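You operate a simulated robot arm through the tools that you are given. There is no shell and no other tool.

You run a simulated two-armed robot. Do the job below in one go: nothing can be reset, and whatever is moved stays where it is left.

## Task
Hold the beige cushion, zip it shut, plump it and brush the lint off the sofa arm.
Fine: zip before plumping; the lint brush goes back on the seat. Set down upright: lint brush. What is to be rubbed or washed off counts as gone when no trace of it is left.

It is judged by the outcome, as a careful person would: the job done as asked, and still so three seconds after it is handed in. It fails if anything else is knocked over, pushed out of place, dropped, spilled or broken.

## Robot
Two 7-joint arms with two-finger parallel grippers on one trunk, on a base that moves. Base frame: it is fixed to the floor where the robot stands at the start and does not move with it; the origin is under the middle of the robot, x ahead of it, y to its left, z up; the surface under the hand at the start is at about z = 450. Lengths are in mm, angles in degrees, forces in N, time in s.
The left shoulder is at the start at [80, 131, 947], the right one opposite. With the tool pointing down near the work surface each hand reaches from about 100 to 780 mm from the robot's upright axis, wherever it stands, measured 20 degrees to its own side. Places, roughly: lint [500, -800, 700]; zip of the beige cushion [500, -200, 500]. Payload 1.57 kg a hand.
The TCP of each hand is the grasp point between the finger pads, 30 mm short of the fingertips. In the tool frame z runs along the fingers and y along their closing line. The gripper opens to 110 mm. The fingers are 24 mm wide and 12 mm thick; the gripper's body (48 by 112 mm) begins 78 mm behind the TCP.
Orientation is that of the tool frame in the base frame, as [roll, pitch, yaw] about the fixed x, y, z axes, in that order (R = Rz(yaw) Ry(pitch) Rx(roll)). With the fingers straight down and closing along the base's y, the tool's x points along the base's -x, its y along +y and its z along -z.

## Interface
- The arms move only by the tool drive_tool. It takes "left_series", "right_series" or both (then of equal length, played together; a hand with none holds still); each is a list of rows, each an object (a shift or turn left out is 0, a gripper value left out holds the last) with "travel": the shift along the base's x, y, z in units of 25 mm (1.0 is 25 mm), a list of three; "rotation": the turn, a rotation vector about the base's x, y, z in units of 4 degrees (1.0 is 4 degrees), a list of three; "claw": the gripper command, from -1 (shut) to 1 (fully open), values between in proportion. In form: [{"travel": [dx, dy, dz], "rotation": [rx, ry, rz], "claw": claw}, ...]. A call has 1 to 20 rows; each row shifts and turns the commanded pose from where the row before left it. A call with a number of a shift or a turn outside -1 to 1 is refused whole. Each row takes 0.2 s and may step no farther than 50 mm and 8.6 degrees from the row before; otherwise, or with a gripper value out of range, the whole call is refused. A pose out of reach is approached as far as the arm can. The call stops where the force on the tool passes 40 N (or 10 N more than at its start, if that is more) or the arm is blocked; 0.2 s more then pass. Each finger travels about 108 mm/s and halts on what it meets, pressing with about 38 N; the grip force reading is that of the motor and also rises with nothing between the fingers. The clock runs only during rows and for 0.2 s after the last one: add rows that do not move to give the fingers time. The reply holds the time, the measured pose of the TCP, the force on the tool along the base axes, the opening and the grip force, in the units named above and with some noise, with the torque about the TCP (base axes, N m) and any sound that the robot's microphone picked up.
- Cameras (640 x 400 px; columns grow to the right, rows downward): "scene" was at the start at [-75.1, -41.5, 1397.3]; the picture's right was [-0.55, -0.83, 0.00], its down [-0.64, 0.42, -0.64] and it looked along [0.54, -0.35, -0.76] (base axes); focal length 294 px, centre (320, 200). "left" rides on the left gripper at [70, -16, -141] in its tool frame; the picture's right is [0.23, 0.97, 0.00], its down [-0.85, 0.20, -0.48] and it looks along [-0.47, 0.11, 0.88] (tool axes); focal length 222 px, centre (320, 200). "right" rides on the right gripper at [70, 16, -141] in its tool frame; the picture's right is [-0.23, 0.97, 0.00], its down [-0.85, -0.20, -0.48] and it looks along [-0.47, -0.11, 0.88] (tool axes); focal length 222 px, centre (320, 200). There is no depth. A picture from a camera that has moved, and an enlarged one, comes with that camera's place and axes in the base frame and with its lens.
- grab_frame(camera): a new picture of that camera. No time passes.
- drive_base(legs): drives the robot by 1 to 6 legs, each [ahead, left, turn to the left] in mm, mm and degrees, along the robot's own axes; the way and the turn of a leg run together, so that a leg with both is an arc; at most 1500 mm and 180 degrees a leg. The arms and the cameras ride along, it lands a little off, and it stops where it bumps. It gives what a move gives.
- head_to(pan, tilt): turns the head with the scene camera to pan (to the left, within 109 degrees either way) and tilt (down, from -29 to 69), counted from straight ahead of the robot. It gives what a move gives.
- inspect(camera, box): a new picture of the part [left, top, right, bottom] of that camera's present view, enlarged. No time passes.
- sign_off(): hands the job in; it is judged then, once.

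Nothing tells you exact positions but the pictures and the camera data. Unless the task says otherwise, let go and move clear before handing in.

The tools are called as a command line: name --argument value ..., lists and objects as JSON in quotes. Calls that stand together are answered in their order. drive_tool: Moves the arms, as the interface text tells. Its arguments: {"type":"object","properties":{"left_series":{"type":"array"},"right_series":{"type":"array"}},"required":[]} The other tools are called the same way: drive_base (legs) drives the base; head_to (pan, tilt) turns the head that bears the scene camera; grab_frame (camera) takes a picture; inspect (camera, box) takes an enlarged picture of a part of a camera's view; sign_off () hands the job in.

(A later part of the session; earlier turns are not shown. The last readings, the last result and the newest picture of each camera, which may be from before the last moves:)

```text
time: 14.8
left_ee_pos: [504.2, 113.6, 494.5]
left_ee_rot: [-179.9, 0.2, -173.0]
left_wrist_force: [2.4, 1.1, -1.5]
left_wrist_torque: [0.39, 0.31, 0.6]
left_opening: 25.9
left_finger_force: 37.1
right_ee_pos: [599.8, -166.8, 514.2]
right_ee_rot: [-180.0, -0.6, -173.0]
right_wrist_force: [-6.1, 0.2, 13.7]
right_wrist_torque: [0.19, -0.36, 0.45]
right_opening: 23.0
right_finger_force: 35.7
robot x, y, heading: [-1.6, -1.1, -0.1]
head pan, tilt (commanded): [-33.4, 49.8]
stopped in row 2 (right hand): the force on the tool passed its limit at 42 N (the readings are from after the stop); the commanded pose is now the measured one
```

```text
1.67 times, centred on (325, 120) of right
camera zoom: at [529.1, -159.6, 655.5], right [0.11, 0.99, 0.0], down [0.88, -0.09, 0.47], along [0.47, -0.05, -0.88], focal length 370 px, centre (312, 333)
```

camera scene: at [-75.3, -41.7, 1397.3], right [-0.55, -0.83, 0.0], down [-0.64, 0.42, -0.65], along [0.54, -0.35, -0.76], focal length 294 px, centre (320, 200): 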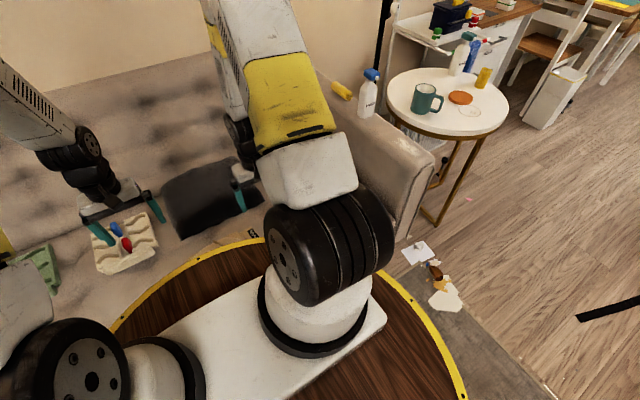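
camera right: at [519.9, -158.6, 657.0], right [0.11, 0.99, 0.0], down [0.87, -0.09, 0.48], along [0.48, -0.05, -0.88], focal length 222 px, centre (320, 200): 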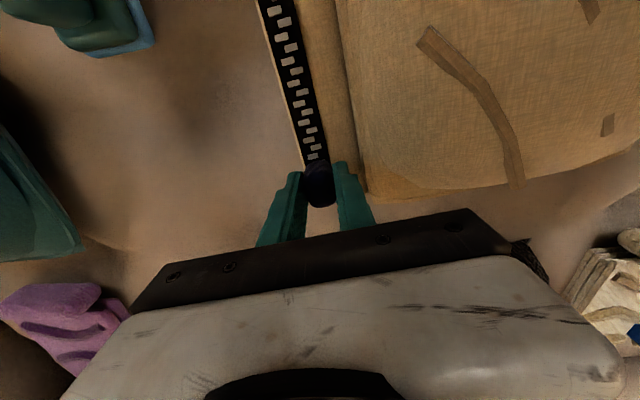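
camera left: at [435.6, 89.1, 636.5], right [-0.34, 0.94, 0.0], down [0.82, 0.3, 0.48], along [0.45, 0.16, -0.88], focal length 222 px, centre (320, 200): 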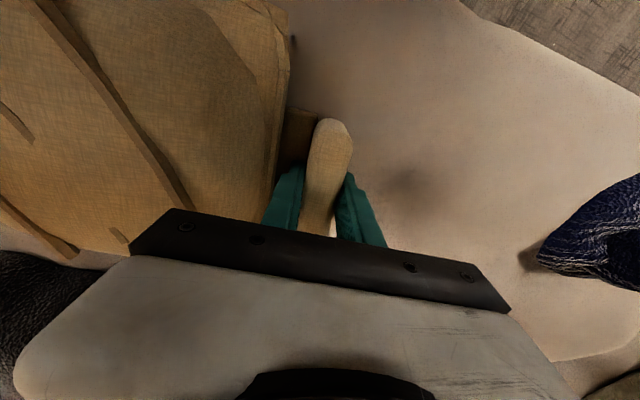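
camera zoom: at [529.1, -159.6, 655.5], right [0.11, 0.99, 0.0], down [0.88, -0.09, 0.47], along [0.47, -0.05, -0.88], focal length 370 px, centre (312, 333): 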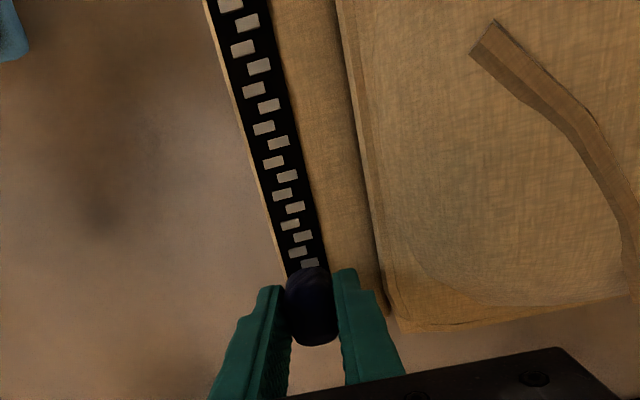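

There's a firm stop, with 42 N at the end of the track. I'll check from the scene camera that it's the zip's end stop and not the gripper touching something else.

head_to --pan -20 --tilt 45

grab_frame --camera "scene"

inspect --camera "right" --box '[270, 120, 380, 220]'

grab_frame --camera "left"

```text
time: 15.6
left_ee_pos: [503.3, 113.3, 494.3]
left_ee_rot: [-179.9, 0.4, -172.9]
left_wrist_force: [5.7, 0.8, -1.6]
left_wrist_torque: [0.53, 0.04, 0.96]
left_opening: 25.8
left_finger_force: 36.9
right_ee_pos: [599.1, -167.7, 512.9]
right_ee_rot: [-179.9, -0.5, -173.0]
right_wrist_force: [-7.9, -0.3, 21.3]
right_wrist_torque: [0.1, 0.35, 0.61]
right_opening: 23.3
right_finger_force: 36.1
robot x, y, heading: [-1.5, -2.9, 0.3]
head pan, tilt (commanded): [-20.0, 45.0]
```

```text
taken
camera scene: at [-63.8, -26.6, 1404.0], right [-0.34, -0.94, 0.0], down [-0.66, 0.24, -0.71], along [0.66, -0.24, -0.71], focal length 294 px, centre (320, 200)
```

scene: 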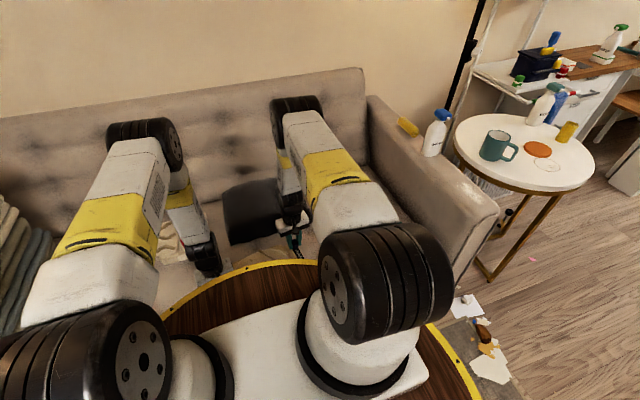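

```text
4.00 times, centred on (325, 170) of right
camera zoom: at [529.1, -159.6, 655.3], right [0.11, 0.99, 0.0], down [0.88, -0.09, 0.47], along [0.47, -0.05, -0.88], focal length 888 px, centre (300, 320)
```

zoom: 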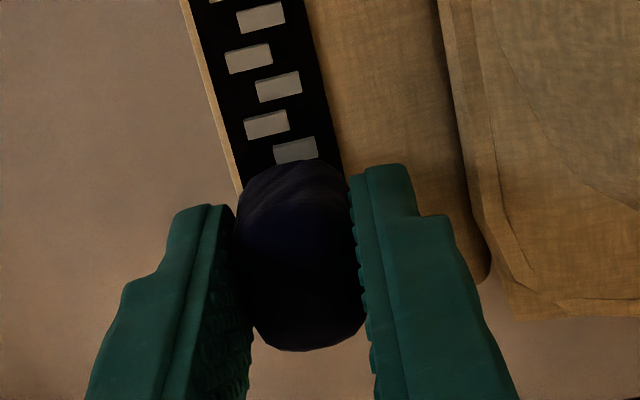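

```text
taken
camera left: at [436.2, 88.7, 636.6], right [-0.34, 0.94, 0.0], down [0.82, 0.3, 0.48], along [0.45, 0.16, -0.88], focal length 222 px, centre (320, 200)
```

left: 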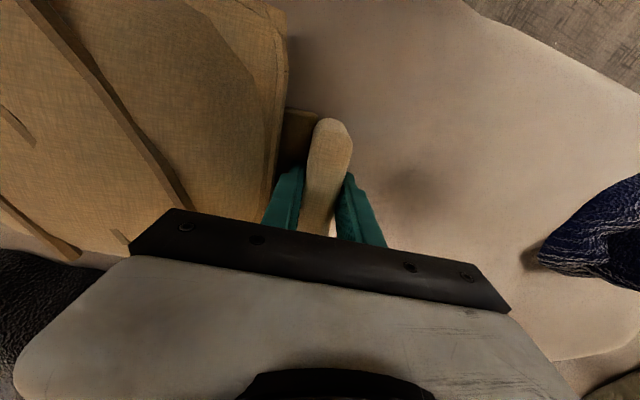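

inspect --camera "scene" --box '[210, 160, 340, 280]'

grab_frame --camera "right"

inspect --camera "right" --box '[480, 180, 640, 300]'

inspect --camera "left" --box '[0, 180, 180, 320]'

```text
3.33 times, centred on (275, 220) of scene
camera zoom: at [-63.8, -26.6, 1404.0], right [-0.34, -0.94, 0.0], down [-0.66, 0.24, -0.71], along [0.66, -0.24, -0.71], focal length 979 px, centre (470, 133)
```

zoom: 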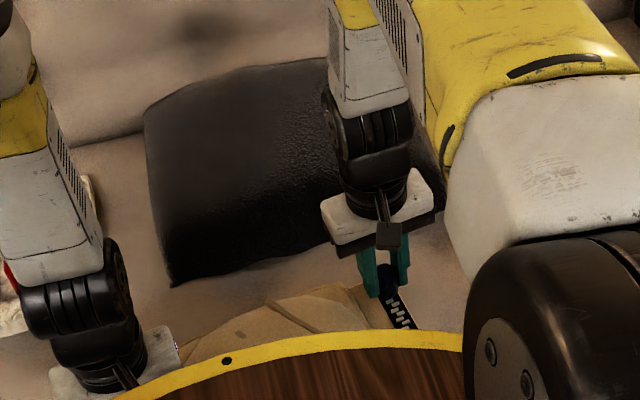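

```text
taken
camera right: at [529.1, -159.6, 655.3], right [0.11, 0.99, 0.0], down [0.88, -0.09, 0.47], along [0.47, -0.05, -0.88], focal length 222 px, centre (320, 200)
```

right: 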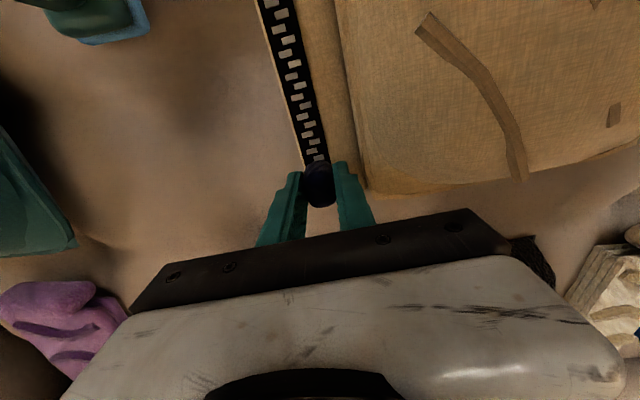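

```text
3.33 times, centred on (560, 240) of right
camera zoom: at [529.1, -159.6, 655.3], right [0.11, 0.99, 0.0], down [0.88, -0.09, 0.47], along [0.47, -0.05, -0.88], focal length 740 px, centre (-480, 67)
```

zoom: 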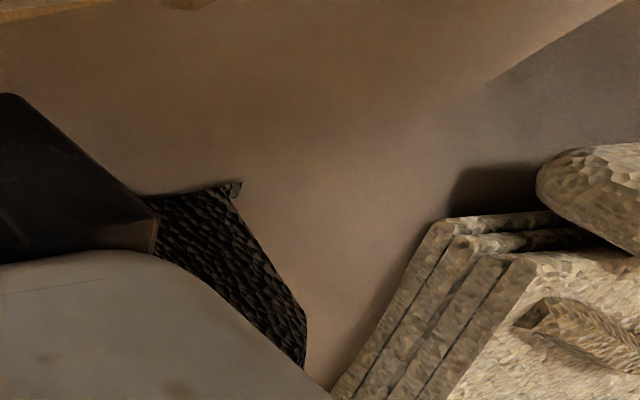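

```text
2.86 times, centred on (90, 250) of left
camera zoom: at [436.2, 88.7, 636.6], right [-0.34, 0.94, 0.0], down [0.82, 0.3, 0.48], along [0.45, 0.16, -0.88], focal length 635 px, centre (977, 57)
```

zoom: 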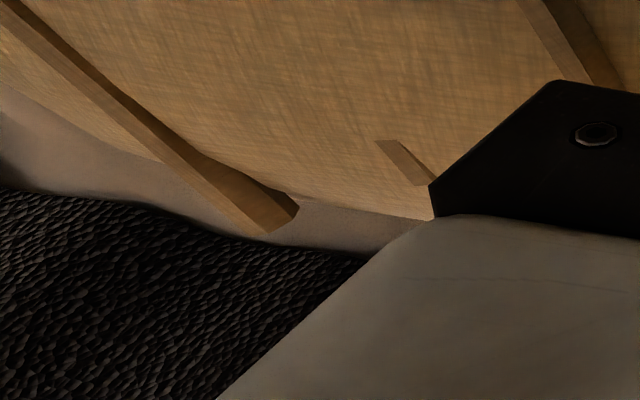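

The slider has moved about 110 mm to the end of its track and met a firm stop. I'll release it gently, lift clear and look.

drive_tool --right_series '[{"claw": -0.35}, {"claw": -0.35}, {"travel": [0, 0, 0.5]}, {"travel": [0, 0, 0.8]}, {"travel": [-0.4, 0, 0.8]}, {"travel": [-0.6, 0, 0.8]}, {"travel": [-0.8, 0, 0.8]}, {"travel": [-0.8, 0, 0.4]}]'

grab_frame --camera "right"

inspect --camera "right" --box '[220, 40, 480, 240]'

```text
time: 17.4
left_ee_pos: [503.3, 113.6, 494.8]
left_ee_rot: [-179.9, 0.2, -173.0]
left_wrist_force: [0.4, -0.6, 0.2]
left_wrist_torque: [0.28, 0.08, 0.01]
left_opening: 26.1
left_finger_force: 37.5
right_ee_pos: [536.0, -166.1, 616.3]
right_ee_rot: [-180.0, -0.4, -173.0]
right_wrist_force: [0.4, 0.3, 0.0]
right_wrist_torque: [-0.01, 0.0, -0.04]
right_opening: 36.0
right_finger_force: 0.1
robot x, y, heading: [4.0, 2.2, -0.1]
head pan, tilt (commanded): [-20.0, 45.0]
```

```text
taken
camera right: at [465.4, -159.0, 758.2], right [0.11, 0.99, 0.0], down [0.88, -0.09, 0.47], along [0.47, -0.05, -0.88], focal length 222 px, centre (320, 200)
```

right: 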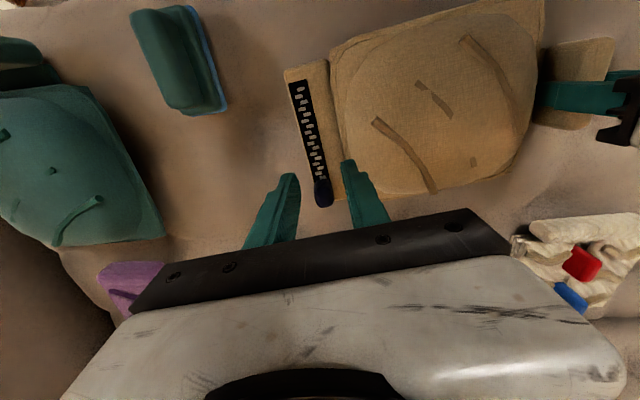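

```text
2.00 times, centred on (350, 140) of right
camera zoom: at [465.4, -159.0, 758.2], right [0.11, 0.99, 0.0], down [0.88, -0.09, 0.47], along [0.47, -0.05, -0.88], focal length 444 px, centre (260, 320)
```

zoom: 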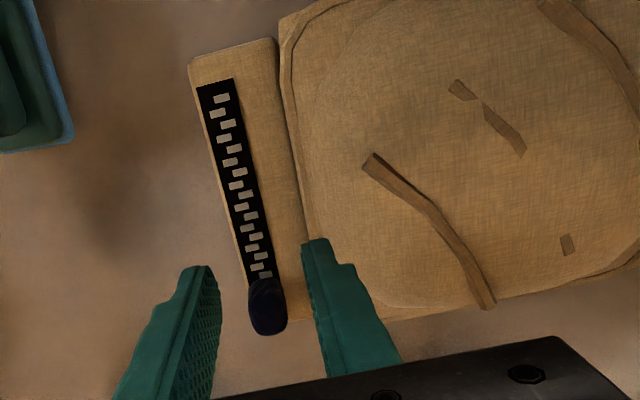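

The slider sits at the very end of the zip, so it's shut. Next comes plumping: the cushion's puffed top is at z≈518 and centred near [508, -25]. I'll close the right fingers, move over it, and press in small steps while the left hand holds the tab.

drive_tool --right_series '[{"travel": [-0.187, 0.873, 0], "claw": -1}, {"travel": [-0.187, 0.873, 0]}, {"travel": [-0.187, 0.873, 0]}, {"travel": [-0.187, 0.873, 0]}, {"travel": [-0.187, 0.873, 0]}, {"travel": [-0.187, 0.873, 0]}, {"travel": [0, 0, -0.8]}, {"travel": [0, 0, -0.6]}]'

grab_frame --camera "right"

grab_frame --camera "left"

inspect --camera "scene" --box '[130, 100, 370, 300]'

```text
time: 19.2
left_ee_pos: [503.4, 114.0, 494.2]
left_ee_rot: [-180.0, 0.2, -173.0]
left_wrist_force: [0.6, -0.7, -0.2]
left_wrist_torque: [0.33, 0.02, 0.0]
left_opening: 25.5
left_finger_force: 36.8
right_ee_pos: [508.2, -34.3, 579.8]
right_ee_rot: [180.0, -0.3, -173.0]
right_wrist_force: [0.9, 0.6, 0.6]
right_wrist_torque: [0.03, -0.01, 0.01]
right_opening: 0.1
right_finger_force: 21.4
robot x, y, heading: [-0.0, 0.5, -0.1]
head pan, tilt (commanded): [-20.0, 45.0]
```

```text
taken
camera right: at [436.6, -28.0, 722.1], right [0.11, 0.99, 0.0], down [0.88, -0.09, 0.47], along [0.47, -0.05, -0.88], focal length 222 px, centre (320, 200)
```

right: 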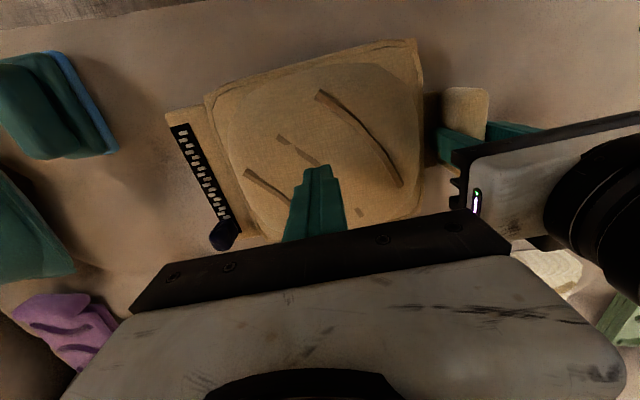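

```text
taken
camera left: at [436.0, 88.5, 636.4], right [-0.34, 0.94, 0.0], down [0.82, 0.3, 0.48], along [0.45, 0.16, -0.88], focal length 222 px, centre (320, 200)
```

left: 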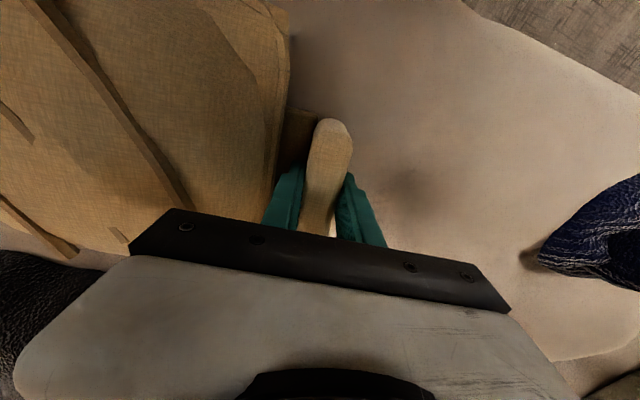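

```text
2.00 times, centred on (250, 200) of scene
camera zoom: at [-63.2, -26.7, 1404.0], right [-0.34, -0.94, 0.0], down [-0.66, 0.24, -0.71], along [0.66, -0.24, -0.71], focal length 587 px, centre (460, 200)
```

zoom: 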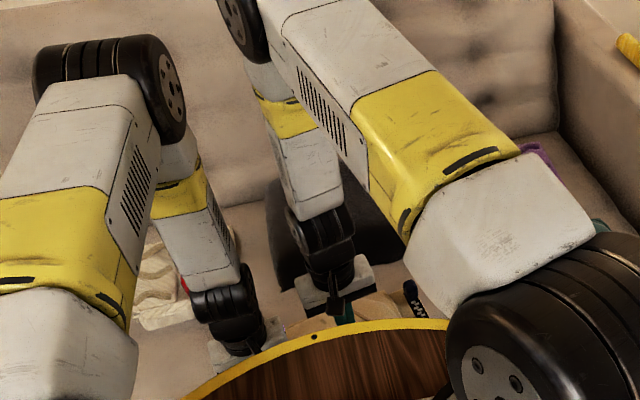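

There's clearance between the hands. I'll press down slowly and watch the contact force.

drive_tool --right_series '[{"travel": [0, 0, -0.6]}, {"travel": [0, 0, -0.2]}, {"travel": [0, 0, -0.2]}, {"travel": [0, 0, -0.2]}, {"travel": [0, 0, -0.2]}, {"travel": [0, 0, -0.2]}]'

grab_frame --camera "right"

```text
time: 20.6
left_ee_pos: [503.3, 113.3, 494.3]
left_ee_rot: [-179.8, 0.2, -173.1]
left_wrist_force: [0.1, 0.6, -1.9]
left_wrist_torque: [0.23, -0.2, 0.02]
left_opening: 25.8
left_finger_force: 36.8
right_ee_pos: [506.1, -36.3, 540.6]
right_ee_rot: [-179.9, -0.4, -172.9]
right_wrist_force: [0.7, -1.9, 3.8]
right_wrist_torque: [-0.05, -0.07, -0.03]
right_opening: 0.0
right_finger_force: 21.4
robot x, y, heading: [-0.7, -0.2, -0.0]
head pan, tilt (commanded): [-20.0, 45.0]
```

```text
taken
camera right: at [436.9, -28.2, 682.4], right [0.11, 0.99, 0.0], down [0.88, -0.09, 0.47], along [0.47, -0.05, -0.88], focal length 222 px, centre (320, 200)
```

right: 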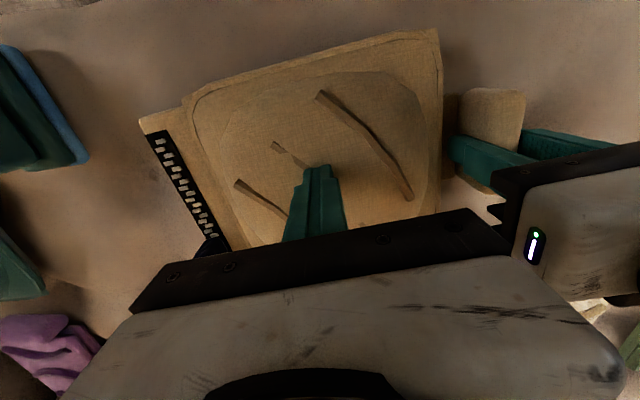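

It's soft, giving 3.8 N at tip z≈511, and the top is sinking. I'll press deeper.

drive_tool --right_series '[{"travel": [0, 0, -0.2]}, {"travel": [0, 0, -0.2]}, {"travel": [0, 0, -0.2]}]'

grab_frame --camera "right"

```text
time: 21.0
left_ee_pos: [504.3, 112.9, 494.0]
left_ee_rot: [-179.9, 0.3, -173.0]
left_wrist_force: [-0.1, 1.3, 2.0]
left_wrist_torque: [0.19, 0.22, 0.04]
left_opening: 25.6
left_finger_force: 36.9
right_ee_pos: [507.5, -35.2, 536.9]
right_ee_rot: [-179.9, -0.5, -173.1]
right_wrist_force: [-5.1, -1.4, 19.1]
right_wrist_torque: [-0.02, -0.1, 0.03]
right_opening: 0.1
right_finger_force: 21.5
robot x, y, heading: [3.7, 0.5, -0.1]
head pan, tilt (commanded): [-20.0, 45.0]
stopped in row 2 (right hand): the force on the tool passed its limit at 53 N (the readings are from after the stop); the commanded pose is now the measured one
```

```text
taken
camera right: at [437.0, -28.0, 679.7], right [0.11, 0.99, 0.0], down [0.88, -0.09, 0.47], along [0.47, -0.05, -0.88], focal length 222 px, centre (320, 200)
```

right: 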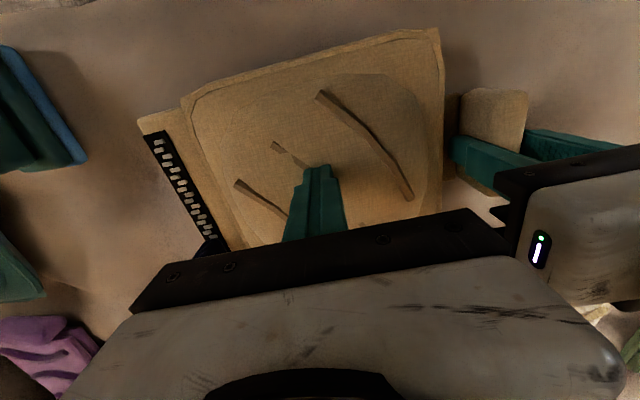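

The puffed top bottomed out at about 12 mm of travel, so it acts as a pressable pad. I'll lift off and see how it looks.

drive_tool --right_series '[{"travel": [0, 0, 0.4]}, {"travel": [0, 0, 0.6]}, {"travel": [0, 0, 0.6]}]'

grab_frame --camera "right"

```text
time: 21.8
left_ee_pos: [504.4, 113.1, 494.9]
left_ee_rot: [-179.9, 0.1, -172.9]
left_wrist_force: [-3.5, 1.2, 11.4]
left_wrist_torque: [0.23, -0.09, 0.04]
left_opening: 25.6
left_finger_force: 37.0
right_ee_pos: [508.1, -37.2, 576.5]
right_ee_rot: [180.0, -0.5, -173.1]
right_wrist_force: [0.3, 0.3, 0.1]
right_wrist_torque: [0.02, -0.02, -0.03]
right_opening: 0.3
right_finger_force: 21.0
robot x, y, heading: [-0.6, 4.4, -0.1]
head pan, tilt (commanded): [-20.0, 45.0]
```

```text
taken
camera right: at [437.4, -29.3, 718.1], right [0.11, 0.99, 0.0], down [0.88, -0.09, 0.47], along [0.47, -0.05, -0.88], focal length 222 px, centre (320, 200)
```

right: 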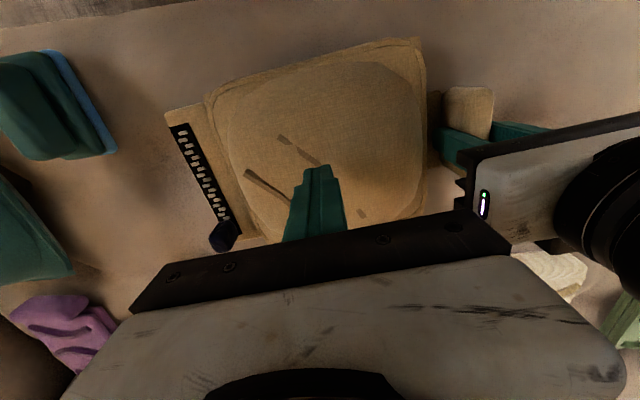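

The press removed one of the creases, the long right one. So I'll repeat the press at the same spot until all the creases are gone.

drive_tool --right_series '[{"travel": [0, 0, -0.6]}, {"travel": [0, 0, -0.4]}, {"travel": [0, 0, -0.2]}, {"travel": [0, 0, -0.2]}, {"travel": [0, 0, -0.14]}, {"travel": [0, 0, 0]}, {"travel": [0, 0, 0.5]}, {"travel": [0, 0, 0.5]}, {"travel": [0, 0, 0.54]}]'

inspect --camera "right" --box '[150, 20, 540, 260]'

```text
time: 23.8
left_ee_pos: [504.6, 113.6, 495.8]
left_ee_rot: [-179.8, 0.2, -172.9]
left_wrist_force: [-3.1, 2.6, 13.2]
left_wrist_torque: [0.21, -0.06, 0.03]
left_opening: 25.8
left_finger_force: 36.8
right_ee_pos: [507.8, -34.2, 576.5]
right_ee_rot: [180.0, -0.5, -173.0]
right_wrist_force: [-0.4, -0.1, -0.6]
right_wrist_torque: [-0.03, -0.01, -0.04]
right_opening: 0.0
right_finger_force: 21.2
robot x, y, heading: [0.5, 0.2, -0.0]
head pan, tilt (commanded): [-20.0, 45.0]
```

```text
1.64 times, centred on (345, 140) of right
camera zoom: at [438.2, -26.6, 718.6], right [0.11, 0.99, 0.0], down [0.88, -0.09, 0.47], along [0.47, -0.05, -0.88], focal length 364 px, centre (279, 298)
```

zoom: 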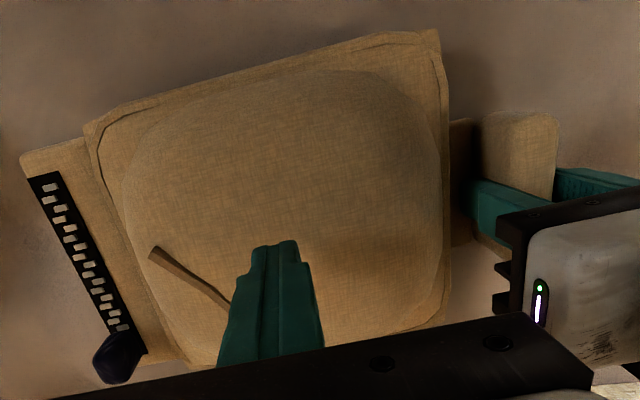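

The second press removed more, and I can see only one long crease left. I'll press again.

drive_tool --right_series '[{"travel": [0, 0, -0.6]}, {"travel": [0, 0, -0.4]}, {"travel": [0, 0, -0.2]}, {"travel": [0, 0, -0.2]}, {"travel": [0, 0, -0.14]}, {"travel": [0, 0, 0]}, {"travel": [0, 0, 0.5]}, {"travel": [0, 0, 0.5]}, {"travel": [0, 0, 0.54]}]'

inspect --camera "right" --box '[150, 20, 540, 260]'

```text
time: 25.8
left_ee_pos: [503.7, 113.7, 493.3]
left_ee_rot: [-180.0, 0.3, -173.0]
left_wrist_force: [-2.6, 2.2, 11.3]
left_wrist_torque: [0.22, -0.06, 0.02]
left_opening: 25.4
left_finger_force: 37.3
right_ee_pos: [506.8, -35.2, 576.9]
right_ee_rot: [-180.0, -0.6, -172.9]
right_wrist_force: [0.3, 0.0, 0.1]
right_wrist_torque: [-0.02, -0.01, 0.0]
right_opening: 0.0
right_finger_force: 21.6
robot x, y, heading: [-1.2, 1.3, -0.2]
head pan, tilt (commanded): [-20.0, 45.0]
```

```text
1.64 times, centred on (345, 140) of right
camera zoom: at [436.7, -28.3, 718.8], right [0.11, 0.99, 0.0], down [0.88, -0.09, 0.47], along [0.47, -0.05, -0.88], focal length 364 px, centre (279, 298)
```

zoom: 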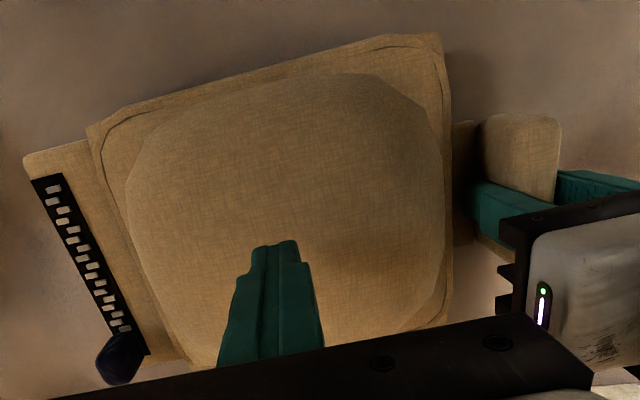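

All the visible creases are gone. I'll move the right hand up and back toward the brush and check the whole cushion before letting go.

drive_tool --right_series '[{"travel": [0, -0.3, 0.9]}, {"travel": [0, -0.9, 0.9]}, {"travel": [0, -0.9, 0.9]}, {"travel": [0, -0.9, 0.5]}, {"travel": [-0.2, -0.9, 0]}, {"travel": [-0.2, -0.9, 0]}, {"travel": [-0.2, -0.9, 0]}, {"travel": [-0.2, -0.9, 0]}]'

grab_frame --camera "right"

inspect --camera "right" --box '[300, 20, 600, 240]'

grab_frame --camera "left"

```text
time: 27.6
left_ee_pos: [503.5, 112.8, 494.4]
left_ee_rot: [-179.9, 0.2, -173.0]
left_wrist_force: [-0.3, 0.9, 9.5]
left_wrist_torque: [0.35, 0.07, -0.04]
left_opening: 25.4
left_finger_force: 37.4
right_ee_pos: [487.6, -201.2, 658.5]
right_ee_rot: [-180.0, -0.5, -172.9]
right_wrist_force: [-0.7, -0.5, 0.4]
right_wrist_torque: [0.0, -0.01, -0.01]
right_opening: 0.2
right_finger_force: 20.9
robot x, y, heading: [0.2, -4.0, -0.1]
head pan, tilt (commanded): [-20.0, 45.0]
```

```text
taken
camera right: at [416.6, -192.4, 800.3], right [0.11, 0.99, 0.0], down [0.88, -0.09, 0.47], along [0.47, -0.05, -0.88], focal length 222 px, centre (320, 200)
```

right: 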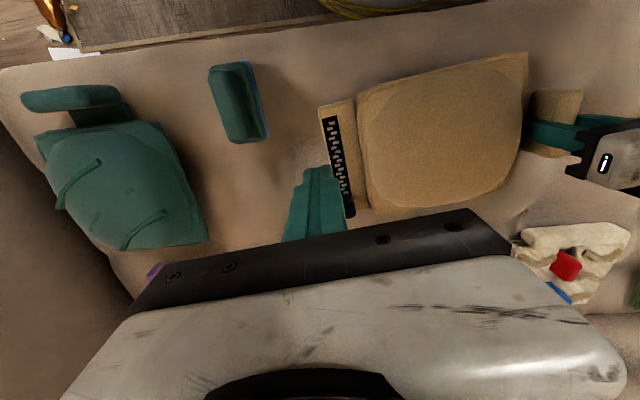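

```text
1.82 times, centred on (450, 130) of right
camera zoom: at [416.6, -192.4, 800.3], right [0.11, 0.99, 0.0], down [0.88, -0.09, 0.47], along [0.47, -0.05, -0.88], focal length 404 px, centre (84, 327)
```

zoom: 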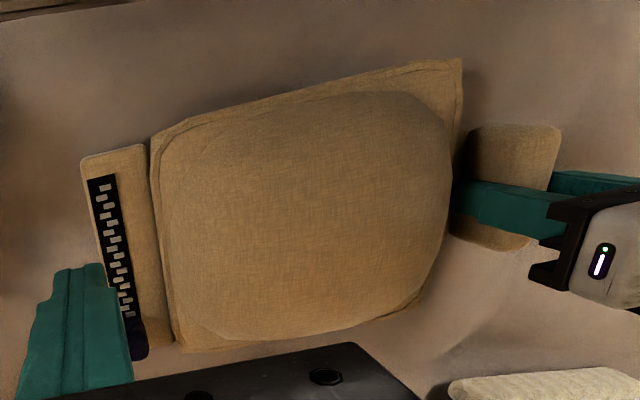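

```text
taken
camera left: at [436.0, 88.6, 636.0], right [-0.34, 0.94, 0.0], down [0.82, 0.3, 0.48], along [0.45, 0.16, -0.88], focal length 222 px, centre (320, 200)
```

left: 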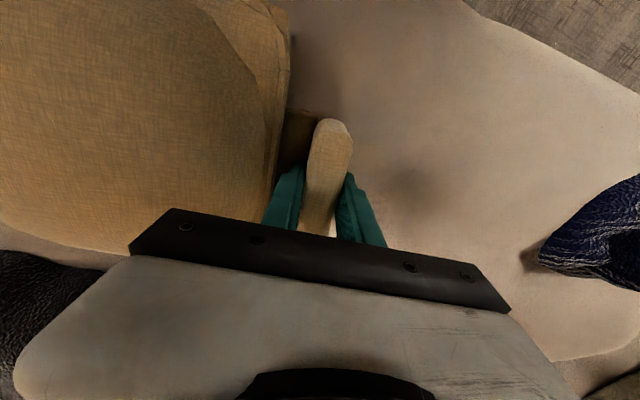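

The cushion is plumped smooth and the slider is still at the closed end. I'll release the tab and lift the left hand straight up.

drive_tool --left_series '[{"claw": -0.27}, {"claw": -0.27}, {"travel": [0, 0, 0.4]}, {"travel": [0, 0, 0.8]}, {"travel": [0, 0, 0.8]}, {"travel": [0, 0, 0.9]}, {"travel": [0, 0, 0.9]}, {"travel": [0, 0.4, 0.9]}, {"travel": [-0.3, 0.5, 0.9]}, {"travel": [-0.3, 0.5, 0.9]}]'

grab_frame --camera "left"

inspect --camera "right" --box '[300, 20, 600, 240]'

inspect --camera "right" --box '[180, 40, 300, 160]'

```text
time: 29.8
left_ee_pos: [487.7, 148.5, 656.9]
left_ee_rot: [-179.9, 0.1, -172.9]
left_wrist_force: [-0.2, -0.9, -0.2]
left_wrist_torque: [0.01, 0.03, -0.01]
left_opening: 40.2
left_finger_force: 0.0
right_ee_pos: [487.8, -201.4, 657.9]
right_ee_rot: [179.9, -0.5, -173.1]
right_wrist_force: [-0.5, 0.9, -0.6]
right_wrist_torque: [-0.02, 0.01, 0.0]
right_opening: 0.0
right_finger_force: 21.6
robot x, y, heading: [-0.9, -4.4, 0.1]
head pan, tilt (commanded): [-20.0, 45.0]
```

```text
taken
camera left: at [420.5, 123.9, 799.0], right [-0.34, 0.94, 0.0], down [0.82, 0.3, 0.48], along [0.45, 0.16, -0.88], focal length 222 px, centre (320, 200)
```

left: 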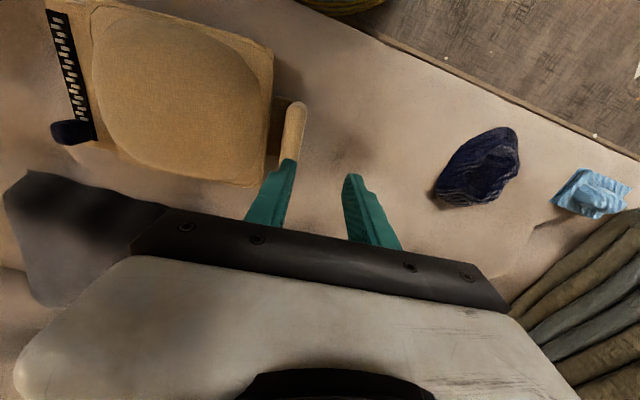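

```text
1.82 times, centred on (450, 130) of right
camera zoom: at [416.8, -192.6, 800.1], right [0.11, 0.99, 0.0], down [0.88, -0.09, 0.47], along [0.47, -0.05, -0.88], focal length 404 px, centre (84, 327)
```

zoom: 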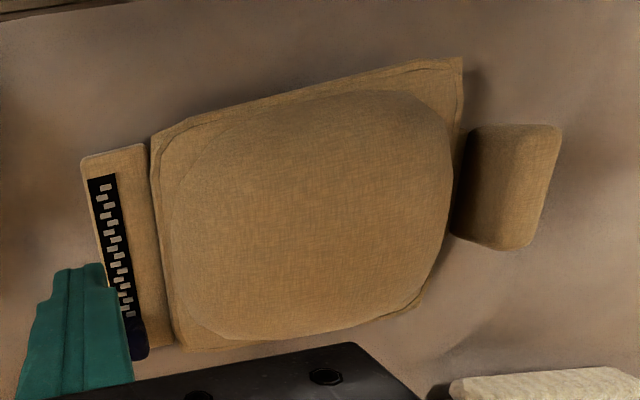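

```text
3.33 times, centred on (240, 100) of right
camera zoom: at [416.8, -192.6, 800.1], right [0.11, 0.99, 0.0], down [0.88, -0.09, 0.47], along [0.47, -0.05, -0.88], focal length 740 px, centre (587, 533)
```

zoom: 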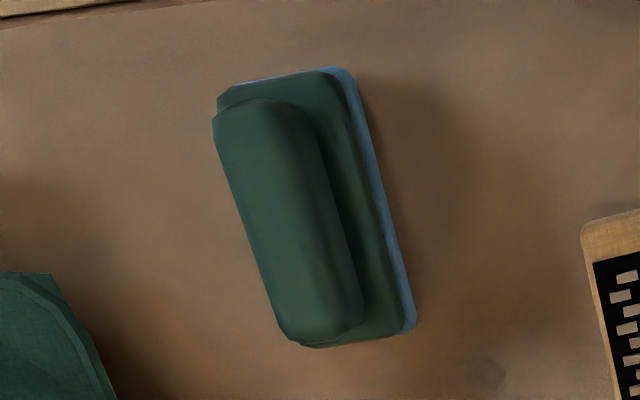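

The left hand is clear and the cushion stays put. I'll double-check the light-blue object against the teal block, so I pick the right item as the lint brush.

inspect --camera "left" --box '[540, 150, 640, 230]'

inspect --camera "left" --box '[420, 110, 540, 220]'

inspect --camera "left" --box '[0, 60, 150, 200]'

head_to --pan -45 --tilt 50

grab_frame --camera "scene"

```text
5.00 times, centred on (590, 190) of left
camera zoom: at [420.5, 123.9, 799.0], right [-0.34, 0.94, 0.0], down [0.82, 0.3, 0.48], along [0.45, 0.16, -0.88], focal length 1111 px, centre (-1030, 250)
```

zoom: 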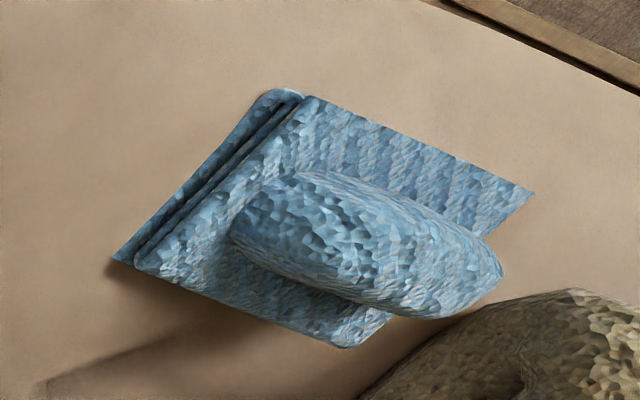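

```text
3.64 times, centred on (480, 165) of left
camera zoom: at [420.5, 123.9, 799.0], right [-0.34, 0.94, 0.0], down [0.82, 0.3, 0.48], along [0.45, 0.16, -0.88], focal length 808 px, centre (-262, 327)
```

zoom: 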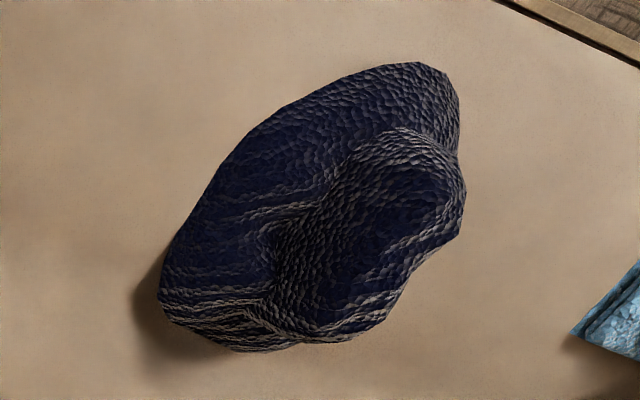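

```text
2.86 times, centred on (75, 130) of left
camera zoom: at [420.5, 123.9, 799.0], right [-0.34, 0.94, 0.0], down [0.82, 0.3, 0.48], along [0.45, 0.16, -0.88], focal length 635 px, centre (1020, 400)
```

zoom: 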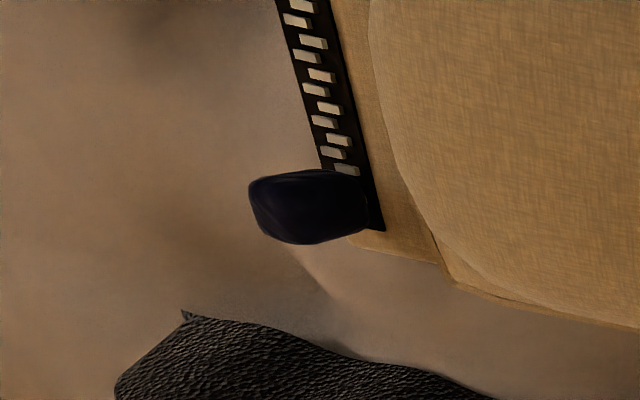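

```text
time: 30.7
left_ee_pos: [487.8, 148.8, 655.8]
left_ee_rot: [-179.9, 0.3, -173.0]
left_wrist_force: [-0.5, -0.5, 0.3]
left_wrist_torque: [0.01, 0.01, -0.03]
left_opening: 40.2
left_finger_force: 0.1
right_ee_pos: [487.2, -199.0, 659.5]
right_ee_rot: [-180.0, -0.5, -173.1]
right_wrist_force: [-0.1, 1.0, 0.0]
right_wrist_torque: [-0.02, -0.04, 0.04]
right_opening: 0.0
right_finger_force: 21.1
robot x, y, heading: [3.1, -2.0, -0.2]
head pan, tilt (commanded): [-45.0, 50.0]
```

```text
taken
camera scene: at [-85.1, -53.4, 1397.1], right [-0.71, -0.71, 0.0], down [-0.54, 0.54, -0.64], along [0.45, -0.45, -0.77], focal length 294 px, centre (320, 200)
```

scene: 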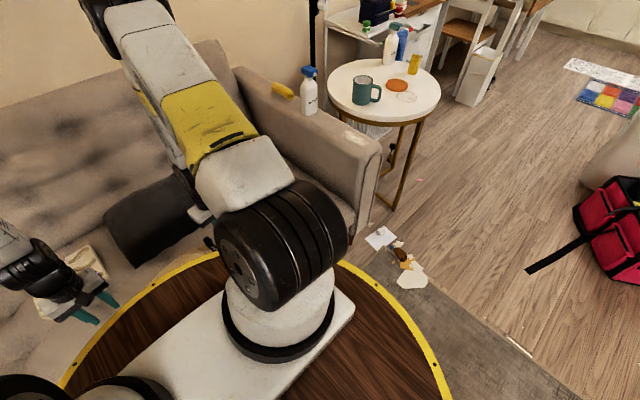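

I'm confident the teal block with the blue pad and ridge grip is the lint brush. Its centre is at about [436, -308], its ridge top at z≈498, and its yaw about 3°. I'll move the right hand above it.

drive_tool --right_series '[{"travel": [-0.414, -0.853, -0.3], "rotation": [0, 0.02, -0.2], "claw": 0.05}, {"travel": [-0.414, -0.853, -0.3], "rotation": [0, 0.02, -0.2]}, {"travel": [-0.414, -0.853, -0.3], "rotation": [0, 0.02, -0.2]}, {"travel": [-0.414, -0.853, -0.5], "rotation": [0, 0.02, -0.2]}, {"travel": [-0.414, -0.853, -0.8], "rotation": [0, 0.02, -0.2]}]'

grab_frame --camera "right"

inspect --camera "right" --box '[220, 40, 420, 240]'

```text
time: 31.9
left_ee_pos: [489.5, 149.5, 655.9]
left_ee_rot: [-179.9, 0.3, -173.0]
left_wrist_force: [-0.5, 0.3, 0.9]
left_wrist_torque: [0.02, -0.01, -0.01]
left_opening: 40.1
left_finger_force: 0.0
right_ee_pos: [437.6, -306.5, 600.9]
right_ee_rot: [-179.9, -1.0, -177.0]
right_wrist_force: [-0.9, 0.6, 0.9]
right_wrist_torque: [-0.04, 0.0, 0.03]
right_opening: 57.8
right_finger_force: 0.1
robot x, y, heading: [-0.1, -1.1, -0.1]
head pan, tilt (commanded): [-45.0, 50.0]
```

```text
taken
camera right: at [368.1, -293.5, 743.8], right [0.18, 0.98, 0.0], down [0.87, -0.15, 0.47], along [0.46, -0.09, -0.89], focal length 222 px, centre (320, 200)
```

right: 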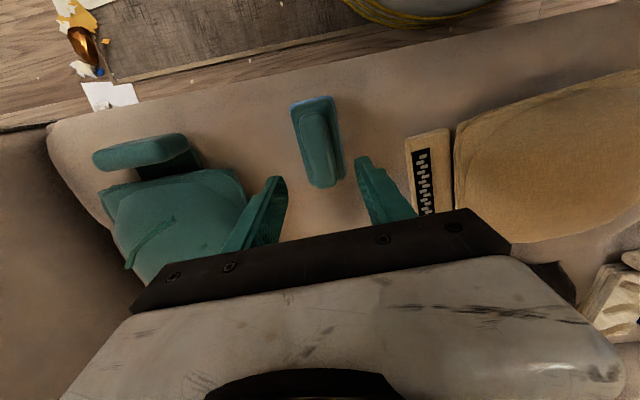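

```text
2.00 times, centred on (320, 140) of right
camera zoom: at [368.1, -293.5, 743.8], right [0.18, 0.98, 0.0], down [0.87, -0.15, 0.47], along [0.46, -0.09, -0.89], focal length 444 px, centre (320, 320)
```

zoom: 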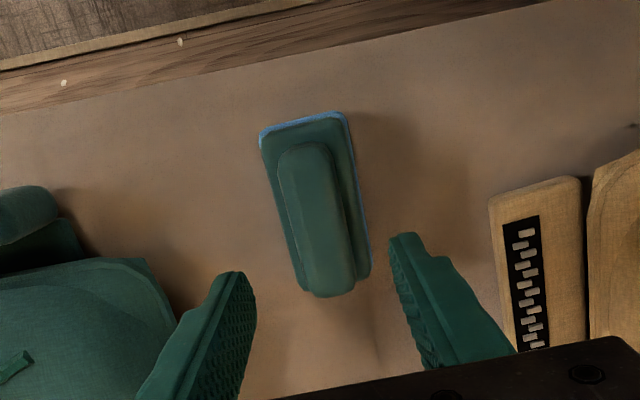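

The ridge axis is at y≈-308.6 and the base centre at about [438, -308.5]. I'll nudge into line, correct a 1° pitch, and go down to just above the brush's base plate.

drive_tool --right_series '[{"travel": [0, -0.11, -0.4], "rotation": [0, -0.25, 0]}, {"travel": [0, 0, -0.8]}, {"travel": [0, 0, -0.8]}, {"travel": [0, 0, -0.8]}, {"travel": [0, 0, -0.6]}, {"travel": [0, 0, -0.3]}]'

inspect --camera "right" --box '[220, 40, 420, 240]'

```text
time: 33.3
left_ee_pos: [488.7, 149.2, 656.9]
left_ee_rot: [-180.0, 0.2, -172.9]
left_wrist_force: [-0.4, 0.2, -0.2]
left_wrist_torque: [-0.04, 0.0, -0.02]
left_opening: 40.0
left_finger_force: 0.0
right_ee_pos: [437.2, -309.0, 510.9]
right_ee_rot: [-180.0, 0.1, -177.1]
right_wrist_force: [0.3, -0.1, 0.3]
right_wrist_torque: [-0.03, -0.01, 0.04]
right_opening: 57.7
right_finger_force: 0.1
robot x, y, heading: [1.0, 0.6, 0.0]
head pan, tilt (commanded): [-45.0, 50.0]
```

```text
2.00 times, centred on (320, 140) of right
camera zoom: at [365.4, -296.8, 651.9], right [0.18, 0.98, 0.0], down [0.86, -0.16, 0.48], along [0.47, -0.09, -0.88], focal length 444 px, centre (320, 320)
```

zoom: 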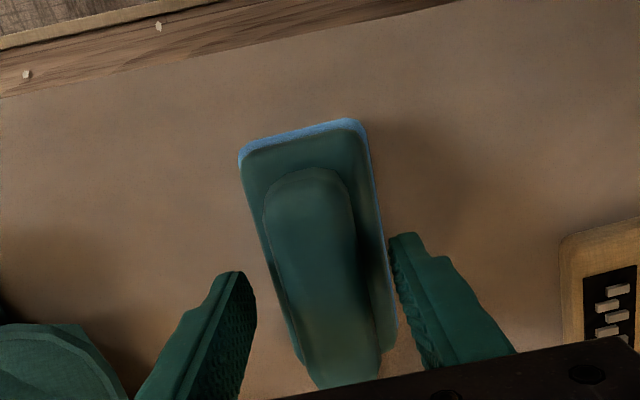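

drive_tool --right_series '[{"travel": [0, 0, -0.16]}, {"claw": -1}, {"claw": -1}, {"claw": -1}, {"claw": -1}]'

inspect --camera "right" --box '[220, 40, 420, 240]'

```text
time: 33.8
left_ee_pos: [487.5, 148.5, 657.1]
left_ee_rot: [-179.9, 0.3, -173.0]
left_wrist_force: [1.2, -0.4, 0.3]
left_wrist_torque: [0.01, 0.0, -0.01]
left_opening: 40.3
left_finger_force: 0.1
right_ee_pos: [438.3, -309.0, 510.5]
right_ee_rot: [180.0, 0.3, -177.0]
right_wrist_force: [-0.7, 10.6, 33.3]
right_wrist_torque: [0.92, 0.2, -0.05]
right_opening: 36.1
right_finger_force: 16.4
robot x, y, heading: [-1.8, 1.2, 0.1]
head pan, tilt (commanded): [-45.0, 50.0]
stopped in row 2 (right hand): the force on the tool passed its limit at 48 N (the readings are from after the stop); the commanded pose is now the measured one
```

```text
2.00 times, centred on (320, 140) of right
camera zoom: at [366.4, -296.5, 651.3], right [0.18, 0.98, 0.0], down [0.86, -0.15, 0.48], along [0.47, -0.08, -0.88], focal length 444 px, centre (320, 320)
```

zoom: 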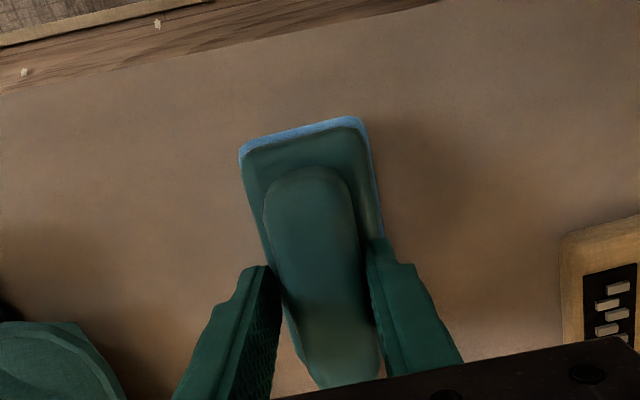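

The fingertips rode onto the base plate's bevel with 33 N upward. I'll open slightly, raise 6 mm, then close on the ridge.

drive_tool --right_series '[{"travel": [0, 0, 0.12], "claw": -0.15}, {"travel": [0, 0, 0.12], "claw": -0.15}, {"claw": -0.15}]'

inspect --camera "right" --box '[220, 40, 420, 240]'

```text
time: 34.6
left_ee_pos: [489.4, 148.7, 657.2]
left_ee_rot: [-179.9, 0.2, -173.0]
left_wrist_force: [0.6, 0.0, 0.1]
left_wrist_torque: [0.0, -0.02, -0.01]
left_opening: 40.3
left_finger_force: 0.0
right_ee_pos: [437.4, -308.5, 515.0]
right_ee_rot: [179.9, 0.1, -177.0]
right_wrist_force: [0.1, -0.7, -0.5]
right_wrist_torque: [-0.02, 0.01, 0.02]
right_opening: 46.9
right_finger_force: 0.0
robot x, y, heading: [1.2, 1.8, -0.3]
head pan, tilt (commanded): [-45.0, 50.0]
```

```text
2.00 times, centred on (320, 140) of right
camera zoom: at [366.1, -296.3, 656.0], right [0.18, 0.98, 0.0], down [0.86, -0.15, 0.48], along [0.47, -0.08, -0.88], focal length 444 px, centre (320, 320)
```

zoom: 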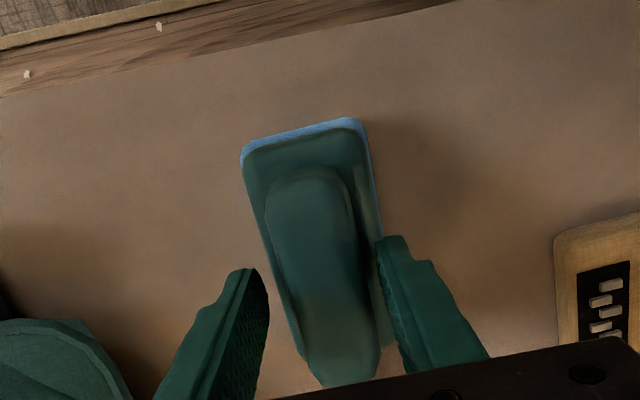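

drive_tool --right_series '[{"travel": [0, -0.1, -0.04]}, {"claw": -0.5}, {"claw": -1}, {"claw": -1}, {"claw": -1}]'

inspect --camera "right" --box '[220, 40, 420, 240]'

```text
time: 35.8
left_ee_pos: [487.5, 148.7, 656.3]
left_ee_rot: [-180.0, 0.1, -173.0]
left_wrist_force: [0.4, 0.0, -0.1]
left_wrist_torque: [0.01, -0.02, -0.02]
left_opening: 40.2
left_finger_force: 0.1
right_ee_pos: [437.8, -311.4, 513.1]
right_ee_rot: [-180.0, 0.2, -177.0]
right_wrist_force: [-0.2, 0.4, 3.1]
right_wrist_torque: [0.05, 0.07, 0.0]
right_opening: 29.0
right_finger_force: 38.4
robot x, y, heading: [1.6, -1.3, 0.1]
head pan, tilt (commanded): [-45.0, 50.0]
```

```text
2.00 times, centred on (320, 140) of right
camera zoom: at [366.3, -298.0, 655.1], right [0.18, 0.98, 0.0], down [0.86, -0.15, 0.48], along [0.47, -0.08, -0.88], focal length 444 px, centre (320, 320)
```

zoom: 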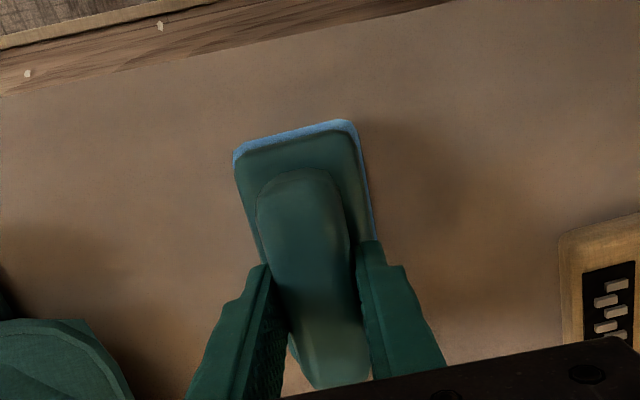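

The brush ridge is gripped at 29 mm and 38 N, with the TCP at [438, -311, 513]. I'll lift it and check that it comes up level.

drive_tool --right_series '[{"travel": [0, 0, 0.3]}, {"travel": [0, 0, 0.6]}, {"travel": [0, 0, 0.9]}, {"travel": [0, 0, 0.9]}, {"travel": [0, 0, 0.9]}, {"travel": [0, 0, 0.9]}, {"travel": [0, 0, 0.9]}, {"travel": [0, 0, 0.9]}, {"travel": [0, 0, 0.9]}, {"travel": [0, 0, 0.9]}, {"travel": [0, 0, 0.9]}, {"travel": [0, 0, 0.9]}, {"travel": [0, 0, 0.9]}, {"travel": [0, 0, 0.9]}]'

grab_frame --camera "right"

grab_frame --camera "scene"

```text
time: 38.8
left_ee_pos: [487.4, 149.2, 656.6]
left_ee_rot: [-179.8, 0.2, -173.0]
left_wrist_force: [0.4, -0.3, 0.9]
left_wrist_torque: [0.0, -0.03, -0.03]
left_opening: 40.1
left_finger_force: 0.1
right_ee_pos: [438.0, -311.5, 803.9]
right_ee_rot: [180.0, 0.1, -176.9]
right_wrist_force: [0.4, 0.4, -1.0]
right_wrist_torque: [-0.02, 0.0, 0.0]
right_opening: 29.1
right_finger_force: 37.8
robot x, y, heading: [-0.5, -1.4, -0.2]
head pan, tilt (commanded): [-45.0, 50.0]
```

```text
taken
camera right: at [367.3, -299.2, 945.9], right [0.18, 0.98, 0.0], down [0.86, -0.16, 0.48], along [0.47, -0.08, -0.88], focal length 222 px, centre (320, 200)
```

right: 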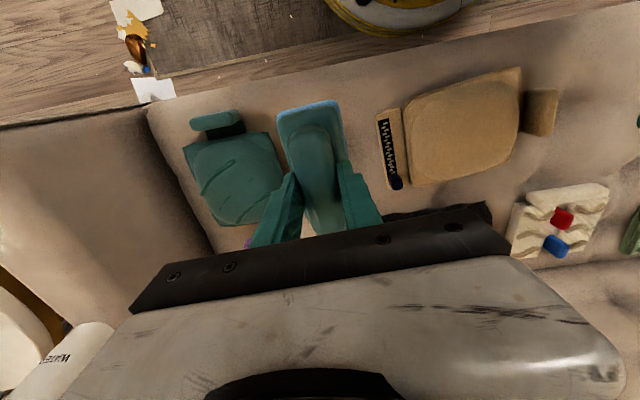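

```text
taken
camera scene: at [-85.0, -53.5, 1397.1], right [-0.71, -0.71, 0.0], down [-0.54, 0.54, -0.64], along [0.45, -0.45, -0.77], focal length 294 px, centre (320, 200)
```

scene: 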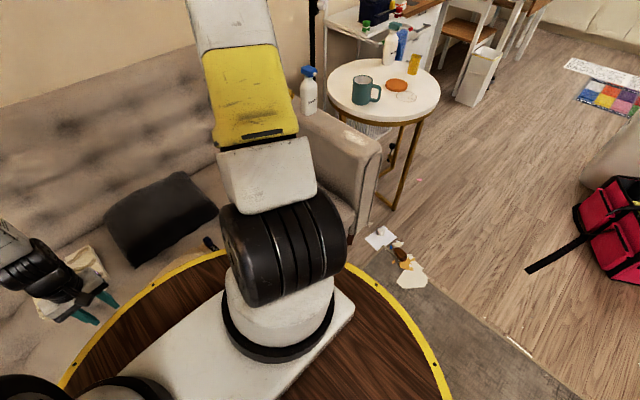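

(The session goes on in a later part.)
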